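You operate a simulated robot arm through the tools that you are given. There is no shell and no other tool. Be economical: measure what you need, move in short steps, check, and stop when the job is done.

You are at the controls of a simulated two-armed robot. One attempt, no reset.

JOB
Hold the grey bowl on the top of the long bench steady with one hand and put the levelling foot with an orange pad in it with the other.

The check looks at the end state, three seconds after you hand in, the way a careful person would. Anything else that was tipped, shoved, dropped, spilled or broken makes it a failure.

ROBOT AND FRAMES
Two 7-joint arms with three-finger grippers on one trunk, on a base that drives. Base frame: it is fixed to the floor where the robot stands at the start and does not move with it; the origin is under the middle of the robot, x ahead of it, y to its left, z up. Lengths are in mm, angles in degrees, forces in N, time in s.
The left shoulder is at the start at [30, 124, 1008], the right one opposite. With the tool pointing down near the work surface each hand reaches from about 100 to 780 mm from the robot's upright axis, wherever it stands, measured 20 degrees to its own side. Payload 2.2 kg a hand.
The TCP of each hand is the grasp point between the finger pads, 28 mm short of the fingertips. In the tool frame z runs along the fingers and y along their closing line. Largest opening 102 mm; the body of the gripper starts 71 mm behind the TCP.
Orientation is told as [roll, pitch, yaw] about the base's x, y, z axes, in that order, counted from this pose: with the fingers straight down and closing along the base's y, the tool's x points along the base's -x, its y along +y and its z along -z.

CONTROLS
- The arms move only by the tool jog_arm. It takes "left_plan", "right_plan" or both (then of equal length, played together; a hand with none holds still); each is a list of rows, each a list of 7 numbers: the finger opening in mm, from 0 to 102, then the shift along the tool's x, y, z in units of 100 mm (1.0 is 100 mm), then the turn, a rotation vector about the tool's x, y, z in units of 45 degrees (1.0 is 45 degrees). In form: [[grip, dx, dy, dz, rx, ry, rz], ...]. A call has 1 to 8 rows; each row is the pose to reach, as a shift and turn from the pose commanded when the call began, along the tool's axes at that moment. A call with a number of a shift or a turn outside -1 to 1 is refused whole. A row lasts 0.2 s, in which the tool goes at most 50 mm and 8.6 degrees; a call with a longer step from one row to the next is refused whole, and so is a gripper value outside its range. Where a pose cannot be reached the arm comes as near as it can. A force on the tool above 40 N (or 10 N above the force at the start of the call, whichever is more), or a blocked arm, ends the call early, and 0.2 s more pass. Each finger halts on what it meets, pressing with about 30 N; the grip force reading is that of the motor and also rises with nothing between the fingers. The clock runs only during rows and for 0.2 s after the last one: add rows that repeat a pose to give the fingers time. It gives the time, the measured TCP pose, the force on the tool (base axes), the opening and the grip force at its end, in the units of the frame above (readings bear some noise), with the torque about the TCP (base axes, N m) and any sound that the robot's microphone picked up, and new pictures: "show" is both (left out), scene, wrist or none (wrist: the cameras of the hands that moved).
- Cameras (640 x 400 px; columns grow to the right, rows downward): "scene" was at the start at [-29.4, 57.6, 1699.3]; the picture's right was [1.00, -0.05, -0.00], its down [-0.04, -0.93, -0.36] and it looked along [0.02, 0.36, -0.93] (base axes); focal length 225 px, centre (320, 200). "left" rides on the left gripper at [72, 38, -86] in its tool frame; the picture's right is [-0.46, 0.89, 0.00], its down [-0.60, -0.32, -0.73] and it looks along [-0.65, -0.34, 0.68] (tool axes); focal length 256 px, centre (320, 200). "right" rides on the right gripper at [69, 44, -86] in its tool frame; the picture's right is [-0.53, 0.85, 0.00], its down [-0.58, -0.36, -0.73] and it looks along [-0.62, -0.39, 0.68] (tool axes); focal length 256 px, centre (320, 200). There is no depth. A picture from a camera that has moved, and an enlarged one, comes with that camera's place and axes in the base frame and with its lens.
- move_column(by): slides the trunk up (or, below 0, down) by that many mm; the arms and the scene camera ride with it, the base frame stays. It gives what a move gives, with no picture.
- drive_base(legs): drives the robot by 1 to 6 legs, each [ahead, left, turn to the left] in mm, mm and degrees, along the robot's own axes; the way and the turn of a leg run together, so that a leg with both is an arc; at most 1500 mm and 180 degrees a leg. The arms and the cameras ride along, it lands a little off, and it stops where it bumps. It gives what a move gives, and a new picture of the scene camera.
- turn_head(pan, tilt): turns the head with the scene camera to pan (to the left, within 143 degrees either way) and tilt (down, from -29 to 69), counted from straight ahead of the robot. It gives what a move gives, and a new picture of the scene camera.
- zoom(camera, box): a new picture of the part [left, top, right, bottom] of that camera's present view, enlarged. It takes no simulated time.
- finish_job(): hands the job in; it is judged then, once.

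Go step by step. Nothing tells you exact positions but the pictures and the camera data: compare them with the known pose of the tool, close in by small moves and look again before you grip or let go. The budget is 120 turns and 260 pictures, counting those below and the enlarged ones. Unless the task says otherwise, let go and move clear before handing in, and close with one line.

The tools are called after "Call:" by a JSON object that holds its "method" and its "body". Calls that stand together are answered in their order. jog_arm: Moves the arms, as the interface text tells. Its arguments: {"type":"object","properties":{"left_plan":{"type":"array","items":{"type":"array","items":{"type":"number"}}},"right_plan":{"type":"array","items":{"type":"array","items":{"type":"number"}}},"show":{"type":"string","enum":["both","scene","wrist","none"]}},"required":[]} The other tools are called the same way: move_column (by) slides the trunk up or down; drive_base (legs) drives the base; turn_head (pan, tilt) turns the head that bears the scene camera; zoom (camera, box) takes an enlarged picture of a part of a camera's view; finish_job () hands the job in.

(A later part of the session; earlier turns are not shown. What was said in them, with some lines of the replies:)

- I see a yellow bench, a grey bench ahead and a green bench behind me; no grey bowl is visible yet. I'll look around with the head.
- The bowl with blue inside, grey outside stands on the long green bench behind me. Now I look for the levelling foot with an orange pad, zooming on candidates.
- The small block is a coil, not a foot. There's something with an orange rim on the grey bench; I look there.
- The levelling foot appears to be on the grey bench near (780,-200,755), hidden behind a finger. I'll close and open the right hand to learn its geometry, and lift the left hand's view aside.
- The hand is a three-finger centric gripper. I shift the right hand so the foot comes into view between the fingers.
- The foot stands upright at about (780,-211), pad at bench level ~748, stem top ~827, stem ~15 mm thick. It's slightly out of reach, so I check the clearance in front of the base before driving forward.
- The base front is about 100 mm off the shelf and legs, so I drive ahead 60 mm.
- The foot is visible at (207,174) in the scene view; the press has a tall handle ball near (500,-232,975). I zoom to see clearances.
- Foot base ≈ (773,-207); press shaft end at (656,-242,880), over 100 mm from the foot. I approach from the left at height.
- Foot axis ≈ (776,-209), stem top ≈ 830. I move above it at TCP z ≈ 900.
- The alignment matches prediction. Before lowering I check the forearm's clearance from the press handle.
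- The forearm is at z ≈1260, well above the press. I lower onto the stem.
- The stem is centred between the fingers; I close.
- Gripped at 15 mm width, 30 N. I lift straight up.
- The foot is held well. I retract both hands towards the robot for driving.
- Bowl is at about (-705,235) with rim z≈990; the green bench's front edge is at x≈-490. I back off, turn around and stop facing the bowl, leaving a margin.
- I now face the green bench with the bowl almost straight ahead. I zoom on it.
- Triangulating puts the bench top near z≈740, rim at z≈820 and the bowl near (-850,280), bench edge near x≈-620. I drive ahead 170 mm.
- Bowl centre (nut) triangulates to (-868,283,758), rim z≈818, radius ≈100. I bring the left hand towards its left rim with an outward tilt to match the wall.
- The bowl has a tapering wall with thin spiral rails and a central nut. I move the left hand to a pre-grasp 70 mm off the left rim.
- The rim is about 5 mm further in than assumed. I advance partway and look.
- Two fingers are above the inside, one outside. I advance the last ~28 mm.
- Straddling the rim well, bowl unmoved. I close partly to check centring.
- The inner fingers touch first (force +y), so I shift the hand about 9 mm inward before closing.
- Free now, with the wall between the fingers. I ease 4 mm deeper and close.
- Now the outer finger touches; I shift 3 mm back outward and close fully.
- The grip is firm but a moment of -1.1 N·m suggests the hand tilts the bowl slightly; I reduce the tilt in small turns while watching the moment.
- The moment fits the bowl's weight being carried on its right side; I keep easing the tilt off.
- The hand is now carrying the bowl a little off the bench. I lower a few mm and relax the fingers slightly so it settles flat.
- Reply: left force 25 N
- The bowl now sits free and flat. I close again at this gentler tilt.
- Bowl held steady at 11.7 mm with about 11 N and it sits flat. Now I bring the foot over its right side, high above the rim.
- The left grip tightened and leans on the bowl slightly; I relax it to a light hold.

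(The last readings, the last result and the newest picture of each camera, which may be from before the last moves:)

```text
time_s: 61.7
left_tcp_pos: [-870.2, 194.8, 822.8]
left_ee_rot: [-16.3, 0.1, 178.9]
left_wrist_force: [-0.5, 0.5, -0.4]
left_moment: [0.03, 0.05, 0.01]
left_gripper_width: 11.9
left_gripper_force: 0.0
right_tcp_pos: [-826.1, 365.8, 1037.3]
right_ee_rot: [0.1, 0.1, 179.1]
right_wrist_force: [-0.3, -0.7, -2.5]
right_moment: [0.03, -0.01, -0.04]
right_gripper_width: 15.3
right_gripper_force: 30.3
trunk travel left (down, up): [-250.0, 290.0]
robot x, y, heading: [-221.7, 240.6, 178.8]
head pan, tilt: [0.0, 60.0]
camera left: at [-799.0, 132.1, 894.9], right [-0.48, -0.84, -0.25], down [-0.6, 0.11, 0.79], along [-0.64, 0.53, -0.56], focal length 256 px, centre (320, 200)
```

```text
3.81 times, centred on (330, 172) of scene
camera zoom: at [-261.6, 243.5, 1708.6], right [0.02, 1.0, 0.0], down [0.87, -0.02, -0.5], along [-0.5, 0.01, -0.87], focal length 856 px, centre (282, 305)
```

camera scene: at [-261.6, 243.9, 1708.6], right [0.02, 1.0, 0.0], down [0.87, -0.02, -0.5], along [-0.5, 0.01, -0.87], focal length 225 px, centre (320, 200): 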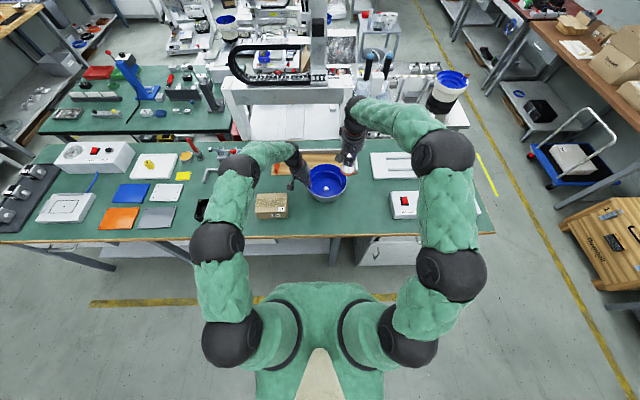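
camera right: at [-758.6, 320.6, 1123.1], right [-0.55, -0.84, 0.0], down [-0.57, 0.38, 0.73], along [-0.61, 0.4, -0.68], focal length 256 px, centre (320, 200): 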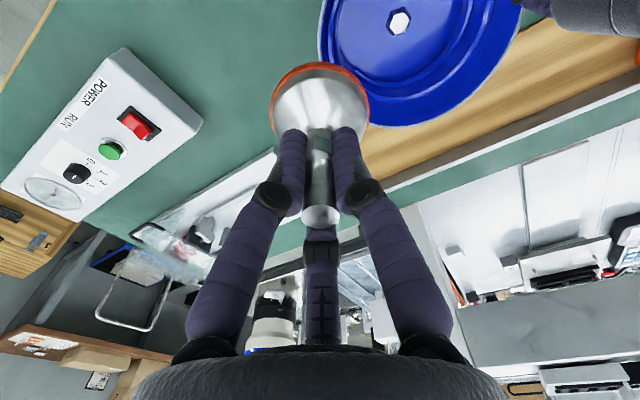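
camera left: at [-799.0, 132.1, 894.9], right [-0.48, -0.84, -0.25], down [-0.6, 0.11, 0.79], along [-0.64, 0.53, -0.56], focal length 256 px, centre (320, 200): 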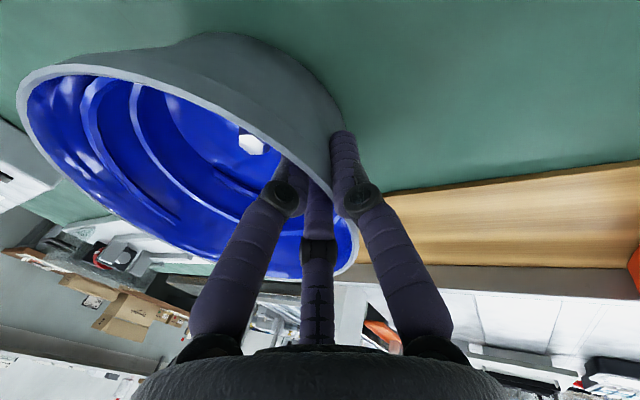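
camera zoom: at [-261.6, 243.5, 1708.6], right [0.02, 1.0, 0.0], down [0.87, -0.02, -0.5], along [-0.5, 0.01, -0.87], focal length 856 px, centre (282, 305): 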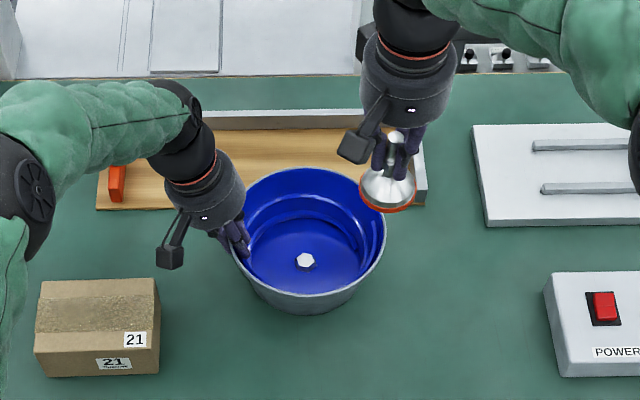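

The wall is slightly steeper than the fingers. I loosen to 14, untilt about 5° and close again, then check the moment.

Call:
{"method": "jog_arm", "body": {"left_plan": [[18, 0, 0, 0, 0, 0, 0], [18, 0, 0, 0, -0.06, 0, 0], [18, 0, 0, 0, -0.12, 0, 0], [14, 0, 0, 0, -0.12, 0, 0], [11, 0, 0, 0, -0.12, 0, 0], [5, 0, 0, 0, -0.12, 0, 0], [5, 0, 0, 0, -0.12, 0, 0]], "show": "wrist"}}

Call:
{"method": "zoom", "body": {"camera": "scene", "box": [260, 120, 400, 225]}}

```text
time_s: 63.3
left_tcp_pos: [-870.8, 194.3, 821.7]
left_ee_rot: [-10.9, 0.0, 178.9]
left_wrist_force: [0.1, 5.9, 1.9]
left_moment: [1.21, 0.34, 0.02]
left_gripper_width: 10.7
left_gripper_force: 30.0
right_tcp_pos: [-827.0, 365.8, 1037.5]
right_ee_rot: [0.2, 0.1, 179.0]
right_wrist_force: [-0.3, -0.1, -1.8]
right_moment: [-0.01, 0.01, 0.0]
right_gripper_width: 15.3
right_gripper_force: 30.4
trunk travel left (down, up): [-250.0, 290.0]
robot x, y, heading: [-222.6, 242.2, 178.9]
head pan, tilt: [0.0, 60.0]
camera left: at [-798.5, 138.9, 900.3], right [-0.48, -0.86, -0.17], down [-0.6, 0.19, 0.78], along [-0.64, 0.47, -0.61], focal length 256 px, centre (320, 200)
```

left: 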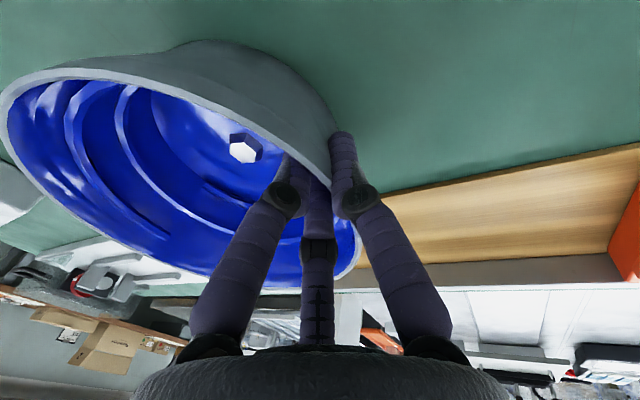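

```text
3.81 times, centred on (330, 172) of scene
camera zoom: at [-261.5, 243.9, 1708.6], right [0.02, 1.0, 0.0], down [0.87, -0.02, -0.5], along [-0.5, 0.01, -0.87], focal length 856 px, centre (282, 305)
```

zoom: 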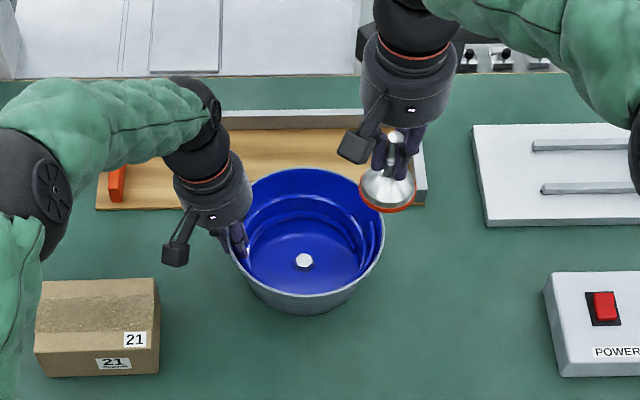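

Overshot: the matching tilt is near 13.6°. I loosen, set halfway and close.

Call:
{"method": "jog_arm", "body": {"left_plan": [[18, 0, 0, 0, 0, 0, 0], [18, 0, 0, 0, 0.03, 0, 0], [18, 0, 0, 0, 0.06, 0, 0], [14, 0, 0, 0, 0.06, 0, 0], [10, 0, 0, 0, 0.06, 0, 0], [5, 0, 0, 0, 0.06, 0, 0], [5, 0, 0, 0, 0.06, 0, 0]], "show": "none"}}

Call:
{"method": "zoom", "body": {"camera": "scene", "box": [260, 120, 400, 225]}}

```text
time_s: 64.9
left_tcp_pos: [-868.9, 193.0, 822.2]
left_ee_rot: [-13.4, 0.1, 178.8]
left_wrist_force: [0.3, -3.5, -0.1]
left_moment: [-0.09, 0.0, 0.0]
left_gripper_width: 9.4
left_gripper_force: 30.6
right_tcp_pos: [-825.6, 367.0, 1036.7]
right_ee_rot: [0.1, 0.2, 178.9]
right_wrist_force: [0.2, 0.1, -2.2]
right_moment: [-0.04, -0.02, 0.0]
right_gripper_width: 15.2
right_gripper_force: 30.2
trunk travel left (down, up): [-250.0, 290.0]
robot x, y, heading: [-222.2, 239.0, 178.8]
head pan, tilt: [0.0, 60.0]
```

```text
3.81 times, centred on (330, 172) of scene
camera zoom: at [-261.9, 243.1, 1708.6], right [0.02, 1.0, 0.0], down [0.87, -0.02, -0.5], along [-0.5, 0.01, -0.87], focal length 856 px, centre (282, 305)
```

zoom: 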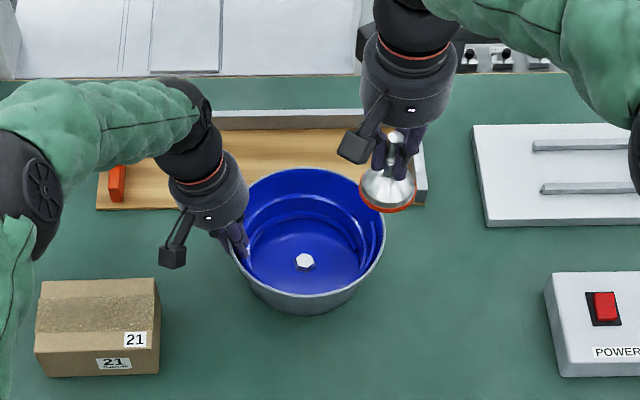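

Now the hold is firm (30 N) with no moment: the bowl is flat and steady. I bring the foot above the right side of the bowl.

Call:
{"method": "jog_arm", "body": {"right_plan": [[0, -0.3, 0.2, 0.2, 0, 0, 0], [0, -0.58, 0.42, 0.4, 0, 0, 0], [0, -0.58, 0.42, 0.7, 0, 0, 0], [0, -0.58, 0.42, 0.97, 0, 0, 0], [0, -0.58, 0.42, 0.97, 0, 0, 0]], "show": "both"}}

Call:
{"method": "zoom", "body": {"camera": "scene", "box": [260, 120, 400, 225]}}

```text
time_s: 66.1
left_tcp_pos: [-869.8, 194.9, 820.2]
left_ee_rot: [-13.4, 0.1, 178.9]
left_wrist_force: [0.2, -1.9, 1.1]
left_moment: [-0.02, -0.08, -0.06]
left_gripper_width: 9.2
left_gripper_force: 30.3
right_tcp_pos: [-886.5, 325.7, 936.3]
right_ee_rot: [0.1, 0.1, 178.9]
right_wrist_force: [-0.2, 0.1, -1.9]
right_moment: [0.01, -0.02, 0.02]
right_gripper_width: 15.2
right_gripper_force: 29.6
trunk travel left (down, up): [-250.0, 290.0]
robot x, y, heading: [-217.9, 240.0, 179.0]
head pan, tilt: [0.0, 60.0]
camera scene: at [-262.0, 243.3, 1708.6], right [0.02, 1.0, 0.0], down [0.87, -0.02, -0.5], along [-0.5, 0.01, -0.87], focal length 225 px, centre (320, 200)
camera right: at [-818.6, 279.0, 1022.6], right [-0.55, -0.84, 0.0], down [-0.57, 0.38, 0.73], along [-0.61, 0.4, -0.68], focal length 256 px, centre (320, 200)
```

scene: 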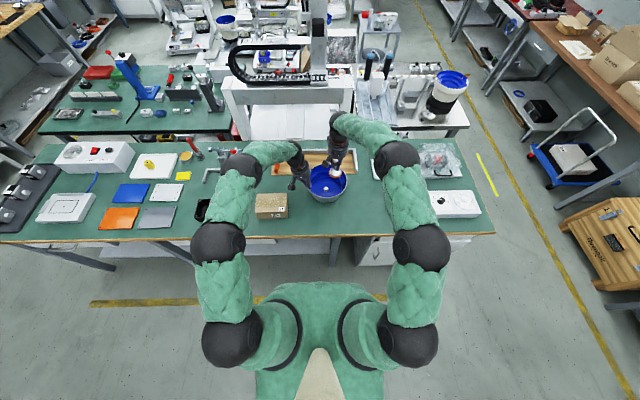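
right: 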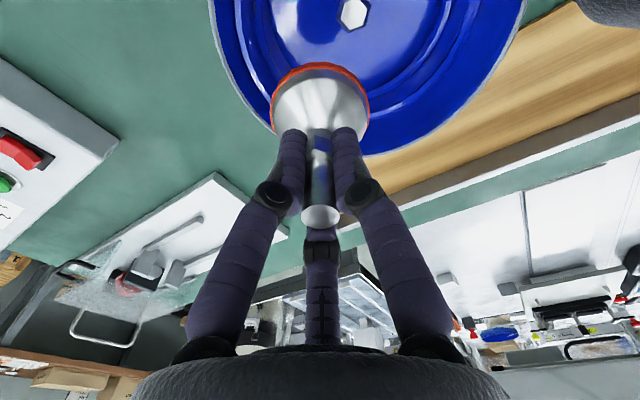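

```text
3.81 times, centred on (330, 172) of scene
camera zoom: at [-262.0, 243.3, 1708.6], right [0.02, 1.0, 0.0], down [0.87, -0.02, -0.5], along [-0.5, 0.01, -0.87], focal length 856 px, centre (282, 305)
```

zoom: 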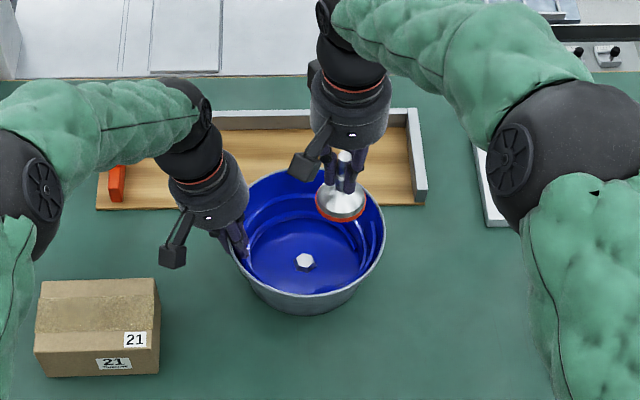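

Both hands have room. I centre a bit more (offset ≈36 mm from the bowl's centre) and lower inside the rim.

Call:
{"method": "jog_arm", "body": {"right_plan": [[0, 0.06, 0.07, 0, 0, 0, 0], [0, 0.06, 0.07, 0.3, 0, 0, 0], [0, 0.06, 0.07, 0.6, 0, 0, 0], [0, 0.06, 0.07, 0.8, 0, 0, 0], [0, 0.06, 0.07, 0.98, 0, 0, 0], [0, 0.06, 0.07, 0.98, 0, 0, 0]], "show": "wrist"}}

Call:
{"method": "zoom", "body": {"camera": "scene", "box": [260, 120, 400, 225]}}

```text
time_s: 67.5
left_tcp_pos: [-869.1, 193.7, 821.0]
left_ee_rot: [-13.5, 0.1, 178.9]
left_wrist_force: [-0.3, -0.7, -1.1]
left_moment: [-0.01, -0.13, -0.08]
left_gripper_width: 9.1
left_gripper_force: 30.5
right_tcp_pos: [-882.1, 317.8, 839.7]
right_ee_rot: [0.1, 0.1, 179.0]
right_wrist_force: [-0.2, -0.1, -1.6]
right_moment: [0.01, -0.02, -0.02]
right_gripper_width: 15.4
right_gripper_force: 30.0
trunk travel left (down, up): [-250.0, 290.0]
robot x, y, heading: [-222.5, 243.4, 178.9]
head pan, tilt: [0.0, 60.0]
camera right: at [-813.7, 272.1, 925.2], right [-0.55, -0.84, 0.0], down [-0.57, 0.38, 0.73], along [-0.61, 0.4, -0.68], focal length 256 px, centre (320, 200)
```

right: 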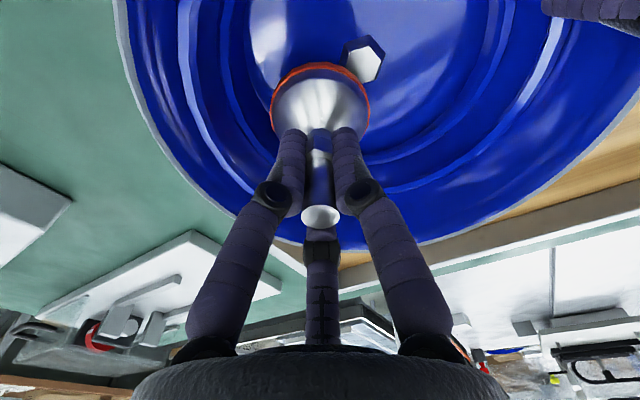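

```text
3.81 times, centred on (330, 172) of scene
camera zoom: at [-262.0, 243.4, 1708.6], right [0.02, 1.0, 0.0], down [0.87, -0.02, -0.5], along [-0.5, 0.01, -0.87], focal length 856 px, centre (282, 305)
```

zoom: 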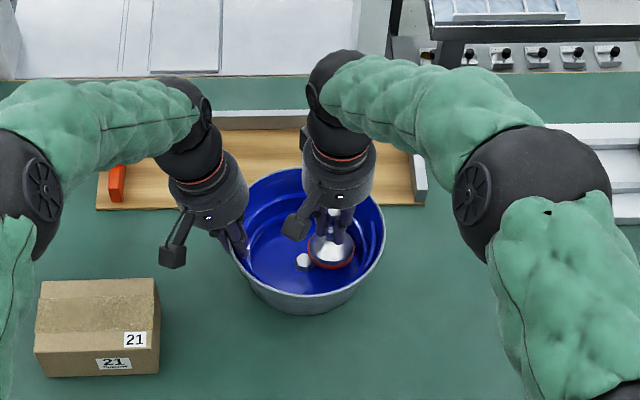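

Foot is inside the rim beside the nut. I lower gently to find the floor.

Call:
{"method": "jog_arm", "body": {"right_plan": [[0, 0, 0, 0.1, 0, 0, 0], [0, 0, 0, 0.18, 0, 0, 0], [0, 0, 0, 0.23, 0, 0, 0]], "show": "none"}}

Call:
{"method": "jog_arm", "body": {"right_plan": [[0, 0, 0, 0.025, 0, 0, 0], [0, 0, 0, 0.05, 0, 0, 0]], "show": "wrist"}}

```text
time_s: 68.3
left_tcp_pos: [-870.8, 193.7, 822.0]
left_ee_rot: [-13.4, 0.1, 178.9]
left_wrist_force: [0.2, -0.8, 0.2]
left_moment: [-0.03, -0.07, -0.04]
left_gripper_width: 9.3
left_gripper_force: 30.3
right_tcp_pos: [-882.5, 317.4, 816.0]
right_ee_rot: [0.2, 0.2, 179.0]
right_wrist_force: [0.8, -1.1, -1.8]
right_moment: [0.0, 0.0, -0.04]
right_gripper_width: 15.2
right_gripper_force: 30.3
trunk travel left (down, up): [-250.0, 290.0]
robot x, y, heading: [-223.5, 242.4, 179.1]
head pan, tilt: [0.0, 60.0]
```

```text
time_s: 68.9
left_tcp_pos: [-869.4, 193.3, 821.5]
left_ee_rot: [-13.5, 0.1, 178.9]
left_wrist_force: [-2.2, 0.0, -0.2]
left_moment: [0.0, -0.1, 0.03]
left_gripper_width: 9.2
left_gripper_force: 29.8
right_tcp_pos: [-881.5, 318.2, 814.4]
right_ee_rot: [0.1, -0.1, 179.0]
right_wrist_force: [3.9, -1.0, 8.7]
right_moment: [-0.15, 0.05, 0.04]
right_gripper_width: 15.3
right_gripper_force: 30.2
trunk travel left (down, up): [-250.0, 290.0]
robot x, y, heading: [-220.7, 242.5, 178.9]
head pan, tilt: [0.0, 60.0]
camera right: at [-813.3, 271.4, 899.4], right [-0.55, -0.84, 0.0], down [-0.57, 0.38, 0.73], along [-0.61, 0.4, -0.68], focal length 256 px, centre (320, 200)
```

right: 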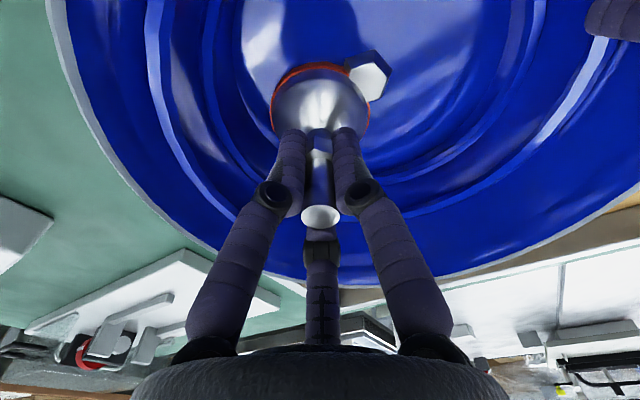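

Contact at z≈814, seemingly on the far edge of the pad. I zoom to see what it rests against.

Call:
{"method": "zoom", "body": {"camera": "right", "box": [220, 20, 440, 160]}}

Call:
{"method": "zoom", "body": {"camera": "scene", "box": [295, 155, 360, 205]}}

```text
2.86 times, centred on (330, 90) of right
camera zoom: at [-813.3, 271.4, 899.4], right [-0.55, -0.84, 0.0], down [-0.57, 0.38, 0.73], along [-0.61, 0.4, -0.68], focal length 731 px, centre (291, 514)
```

zoom: 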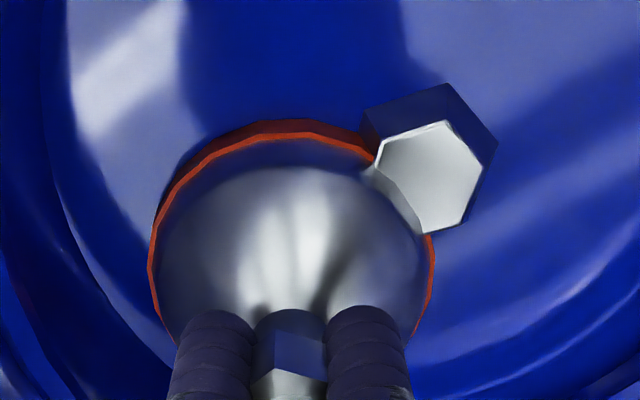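

```text
8.00 times, centred on (328, 180) of scene
camera zoom: at [-261.2, 243.3, 1708.7], right [0.02, 1.0, 0.0], down [0.87, -0.02, -0.5], along [-0.5, 0.01, -0.87], focal length 1797 px, centre (260, 360)
```

zoom: 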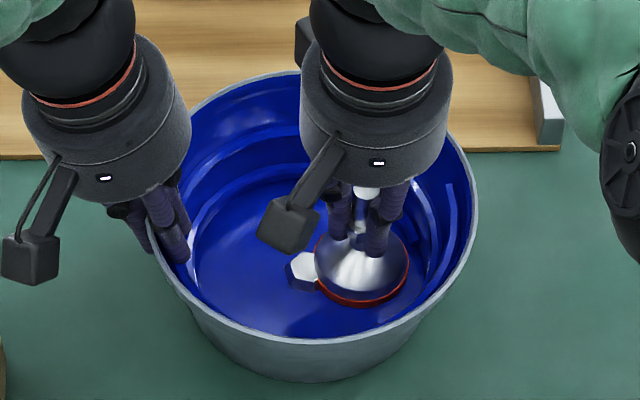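

The pad is brushing the central nut. I lift 3 mm, shift 6 mm to the right and lower again.

Call:
{"method": "jog_arm", "body": {"right_plan": [[0, 0, 0, -0.05, 0, 0, 0], [0, 0.02, -0.06, -0.05, 0, 0, 0], [0, 0.02, -0.06, 0, 0, 0, 0], [0, 0.02, -0.06, 0.02, 0, 0, 0]], "show": "none"}}

```text
time_s: 69.9
left_tcp_pos: [-869.1, 193.8, 821.8]
left_ee_rot: [-13.5, 0.0, 179.0]
left_wrist_force: [-3.3, 2.6, -2.3]
left_moment: [-0.07, 0.1, 0.16]
left_gripper_width: 9.3
left_gripper_force: 29.8
right_tcp_pos: [-878.4, 322.2, 813.9]
right_ee_rot: [0.2, -0.1, 178.9]
right_wrist_force: [8.1, -0.3, 20.7]
right_moment: [-0.14, -0.23, 0.08]
right_gripper_width: 15.0
right_gripper_force: 29.6
trunk travel left (down, up): [-250.0, 290.0]
robot x, y, heading: [-220.2, 241.2, 179.2]
head pan, tilt: [0.0, 60.0]
```

Contact is now central, so the pad is on the bowl's floor. I relieve the force and open the fingers.

Call:
{"method": "jog_arm", "body": {"right_plan": [[0, 0, 0, -0.04, 0, 0, 0], [0, 0, 0, -0.045, 0, 0, 0], [20, 0, 0, -0.045, 0, 0, 0], [30, 0, 0, -0.045, 0, 0, 0], [45, 0, 0, -0.045, 0, 0, 0], [45, 0, 0, -0.045, 0, 0, 0]], "show": "both"}}

Call:
{"method": "zoom", "body": {"camera": "scene", "box": [295, 155, 360, 205]}}

```text
time_s: 71.3
left_tcp_pos: [-870.8, 193.7, 819.9]
left_ee_rot: [-13.4, 0.1, 178.9]
left_wrist_force: [0.3, -3.1, -0.3]
left_moment: [-0.05, -0.11, 0.0]
left_gripper_width: 9.0
left_gripper_force: 29.5
right_tcp_pos: [-878.3, 322.6, 812.6]
right_ee_rot: [0.2, 0.1, 179.0]
right_wrist_force: [-0.1, -0.1, -0.3]
right_moment: [0.01, 0.01, -0.02]
right_gripper_width: 44.9
right_gripper_force: 0.0
trunk travel left (down, up): [-250.0, 290.0]
robot x, y, heading: [-226.2, 239.7, 178.8]
head pan, tilt: [0.0, 60.0]
camera scene: at [-261.9, 243.2, 1708.6], right [0.02, 1.0, 0.0], down [0.87, -0.02, -0.5], along [-0.5, 0.01, -0.87], focal length 225 px, centre (320, 200)
camera right: at [-810.2, 277.1, 899.8], right [-0.55, -0.84, 0.0], down [-0.57, 0.38, 0.73], along [-0.61, 0.4, -0.68], focal length 256 px, centre (320, 200)
```

scene: 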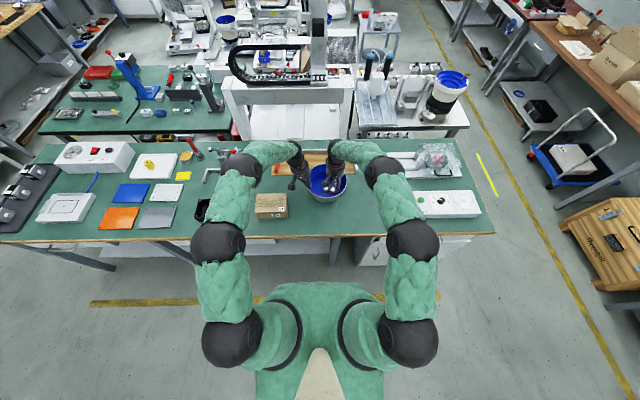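
right: 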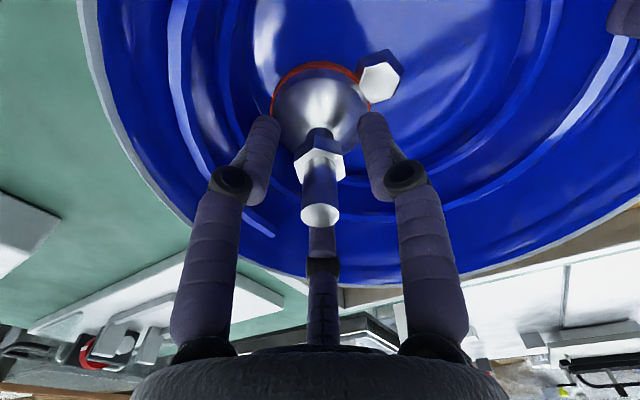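

```text
8.00 times, centred on (328, 180) of scene
camera zoom: at [-261.9, 243.2, 1708.6], right [0.02, 1.0, 0.0], down [0.87, -0.02, -0.5], along [-0.5, 0.01, -0.87], focal length 1797 px, centre (260, 360)
```

zoom: 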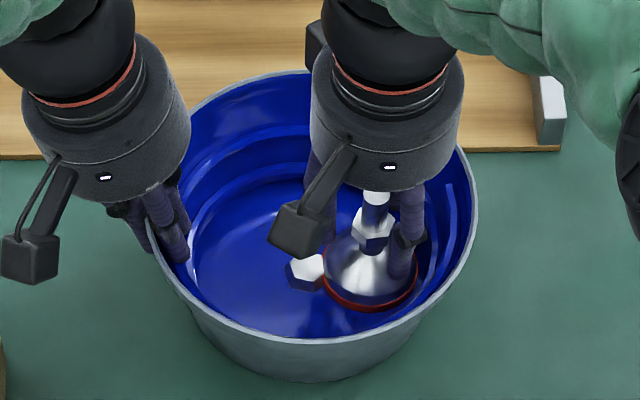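

The foot stands upright on its pad in the bowl. I raise the right hand straight up while the left keeps holding.

Call:
{"method": "jog_arm", "body": {"right_plan": [[48, 0, 0, -0.1, 0, 0, 0], [48, 0, 0, -0.3, 0, 0, 0], [48, 0, 0, -0.6, 0, 0, 0], [48, 0, 0, -1, 0, 0, 0]], "show": "none"}}

Call:
{"method": "jog_arm", "body": {"right_plan": [[48, 0, 0, -0.4, 0, 0, 0], [48, 0.3, -0.3, -0.7, 0, 0, 0], [48, 0.5, -0.6, -0.9, 0, 0, 0], [48, 0.6, -1, -1, 0, 0, 0]], "show": "none"}}

Call:
{"method": "zoom", "body": {"camera": "scene", "box": [260, 120, 400, 225]}}

```text
time_s: 72.3
left_tcp_pos: [-870.1, 193.0, 821.7]
left_ee_rot: [-13.4, 0.0, 178.9]
left_wrist_force: [0.5, -3.0, 0.1]
left_moment: [-0.04, -0.01, 0.0]
left_gripper_width: 9.4
left_gripper_force: 30.1
right_tcp_pos: [-878.4, 322.1, 914.4]
right_ee_rot: [0.1, 0.1, 178.9]
right_wrist_force: [-0.4, -0.6, 0.3]
right_moment: [-0.01, -0.02, 0.01]
right_gripper_width: 48.3
right_gripper_force: 0.1
trunk travel left (down, up): [-250.0, 290.0]
robot x, y, heading: [-220.9, 244.9, 179.0]
head pan, tilt: [0.0, 60.0]
```

```text
refused: row 2 steps farther than a row can; nothing moved
```

```text
3.81 times, centred on (330, 172) of scene
camera zoom: at [-261.1, 243.3, 1708.7], right [0.02, 1.0, 0.0], down [0.87, -0.02, -0.5], along [-0.5, 0.01, -0.87], focal length 856 px, centre (282, 305)
```

zoom: 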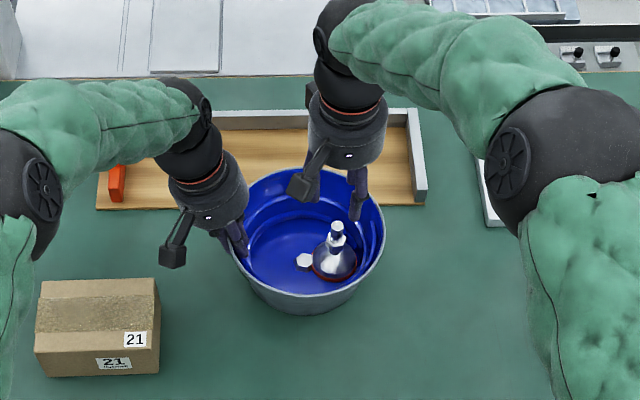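

The foot is standing in the bowl. I take the right hand up and away, then open the left.

Call:
{"method": "jog_arm", "body": {"right_plan": [[48, 0, 0, -0.4, 0, 0, 0], [48, 0.2, -0.2, -0.7, 0, 0, 0], [48, 0.4, -0.5, -0.9, 0, 0, 0], [48, 0.6, -0.8, -1, 0, 0, 0]], "show": "none"}}

Call:
{"method": "jog_arm", "body": {"left_plan": [[12, 0, 0, 0, 0, 0, 0], [20, 0, 0, 0, 0, 0, 0], [30, 0, 0, 0, 0, 0, 0], [36, 0, 0, 0, 0, 0, 0], [36, 0, 0, 0, 0, 0, 0]], "show": "wrist"}}

```text
time_s: 73.3
left_tcp_pos: [-869.5, 193.9, 822.6]
left_ee_rot: [-13.4, 0.1, 178.9]
left_wrist_force: [0.1, -0.7, 0.2]
left_moment: [0.0, 0.01, 0.02]
left_gripper_width: 9.2
left_gripper_force: 30.1
right_tcp_pos: [-819.0, 404.0, 1016.0]
right_ee_rot: [0.1, 0.2, 179.0]
right_wrist_force: [0.0, 0.2, -0.6]
right_moment: [0.0, 0.02, 0.01]
right_gripper_width: 48.1
right_gripper_force: 0.1
trunk travel left (down, up): [-250.0, 290.0]
robot x, y, heading: [-226.2, 239.1, 178.9]
head pan, tilt: [0.0, 60.0]
```

```text
time_s: 74.5
left_tcp_pos: [-869.1, 192.4, 822.7]
left_ee_rot: [-13.5, 0.1, 178.9]
left_wrist_force: [0.0, -0.7, -0.7]
left_moment: [-0.04, 0.02, -0.01]
left_gripper_width: 36.1
left_gripper_force: 0.1
right_tcp_pos: [-818.5, 402.6, 1015.2]
right_ee_rot: [0.1, 0.0, 179.0]
right_wrist_force: [0.8, 0.6, 0.9]
right_moment: [0.02, 0.0, 0.03]
right_gripper_width: 48.2
right_gripper_force: 0.0
trunk travel left (down, up): [-250.0, 290.0]
robot x, y, heading: [-223.2, 239.5, 178.7]
head pan, tilt: [0.0, 60.0]
camera left: at [-798.2, 135.2, 898.0], right [-0.48, -0.85, -0.21], down [-0.6, 0.15, 0.78], along [-0.64, 0.5, -0.58], focal length 256 px, centre (320, 200)
```

left: 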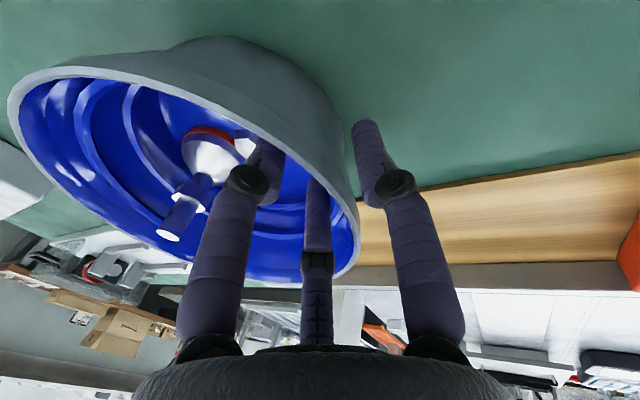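

The bowl stays put with zero forces; fingers are clear of the wall. I withdraw the left hand along its tool axis.

Call:
{"method": "jog_arm", "body": {"left_plan": [[36, 0, 0, -0.1, 0, 0, 0], [36, 0, 0, -0.3, 0, 0, 0], [36, 0, 0, -0.6, 0, 0, 0], [36, 0, 0, -1, 0, 0, 0]], "show": "none"}}

Call:
{"method": "jog_arm", "body": {"left_plan": [[36, 0.2, 0.2, -0.3, 0, 0, 0], [36, 0.4, 0.4, -0.6, 0, 0, 0], [36, 0.6, 0.6, -0.9, 0, 0, 0]], "show": "both"}}

Call:
{"method": "zoom", "body": {"camera": "scene", "box": [250, 120, 400, 225]}}

```text
time_s: 75.5
left_tcp_pos: [-869.5, 171.7, 917.0]
left_ee_rot: [-13.4, 0.1, 178.9]
left_wrist_force: [0.3, 0.5, -0.1]
left_moment: [-0.01, 0.06, 0.01]
left_gripper_width: 36.3
left_gripper_force: 0.0
right_tcp_pos: [-817.8, 403.6, 1014.4]
right_ee_rot: [0.1, 0.0, 179.0]
right_wrist_force: [1.5, 0.0, 0.9]
right_moment: [0.01, 0.01, 0.01]
right_gripper_width: 48.0
right_gripper_force: 0.3
trunk travel left (down, up): [-250.0, 290.0]
robot x, y, heading: [-225.5, 241.9, 178.7]
head pan, tilt: [0.0, 60.0]
```

```text
time_s: 76.3
left_tcp_pos: [-810.8, 88.0, 991.1]
left_ee_rot: [-13.6, -0.1, 178.8]
left_wrist_force: [-0.6, 0.2, 0.5]
left_moment: [0.04, 0.01, 0.05]
left_gripper_width: 35.9
left_gripper_force: 0.1
right_tcp_pos: [-818.8, 403.8, 1016.7]
right_ee_rot: [0.0, 0.0, 179.0]
right_wrist_force: [0.6, -0.4, 0.7]
right_moment: [0.03, 0.03, 0.03]
right_gripper_width: 47.9
right_gripper_force: 0.1
trunk travel left (down, up): [-250.0, 290.0]
robot x, y, heading: [-223.4, 244.3, 178.8]
head pan, tilt: [0.0, 60.0]
camera scene: at [-259.6, 242.5, 1708.7], right [0.02, 1.0, 0.0], down [0.87, -0.02, -0.5], along [-0.5, 0.01, -0.87], focal length 225 px, centre (320, 200)
camera left: at [-738.9, 30.6, 1067.0], right [-0.48, -0.85, -0.21], down [-0.6, 0.15, 0.79], along [-0.64, 0.5, -0.58], focal length 256 px, centre (320, 200)
```

scene: 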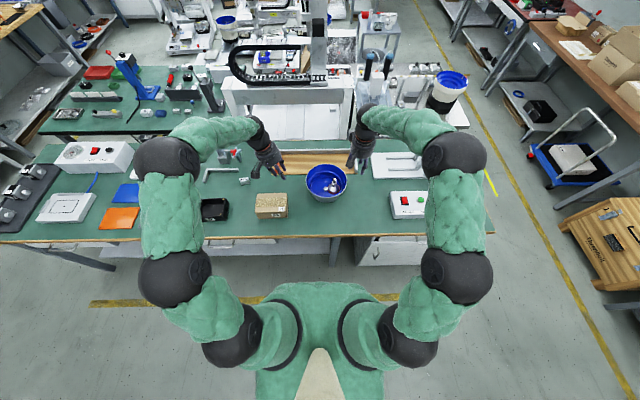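
left: 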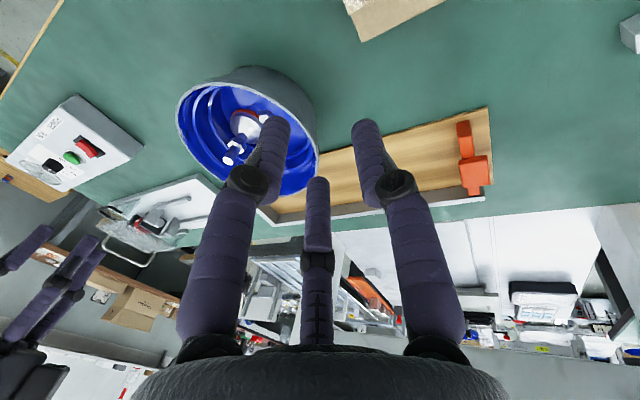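

```text
3.81 times, centred on (325, 172) of scene
camera zoom: at [-259.6, 242.5, 1708.7], right [0.02, 1.0, 0.0], down [0.87, -0.02, -0.5], along [-0.5, 0.01, -0.87], focal length 856 px, centre (301, 305)
```

zoom: 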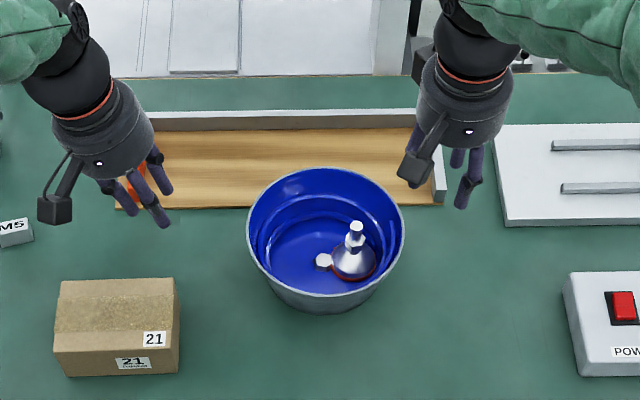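

The foot stands upright in the bowl, the bowl is flat in its place, both hands are clear, and nothing else was disturbed. I hand in.

Call:
{"method": "finish_job", "body": {}}

```text
The job is handed in.
```

The levelling foot with the orange pad is standing upright in the grey bowl on the long bench. The left hand gripped the bowl's rim while the right hand lowered the foot in. While I was getting a firm grip, the bowl tilted slightly and shifted about 4 mm. It was sitting flat when I let go. Both hands are clear, and nothing else was touched.
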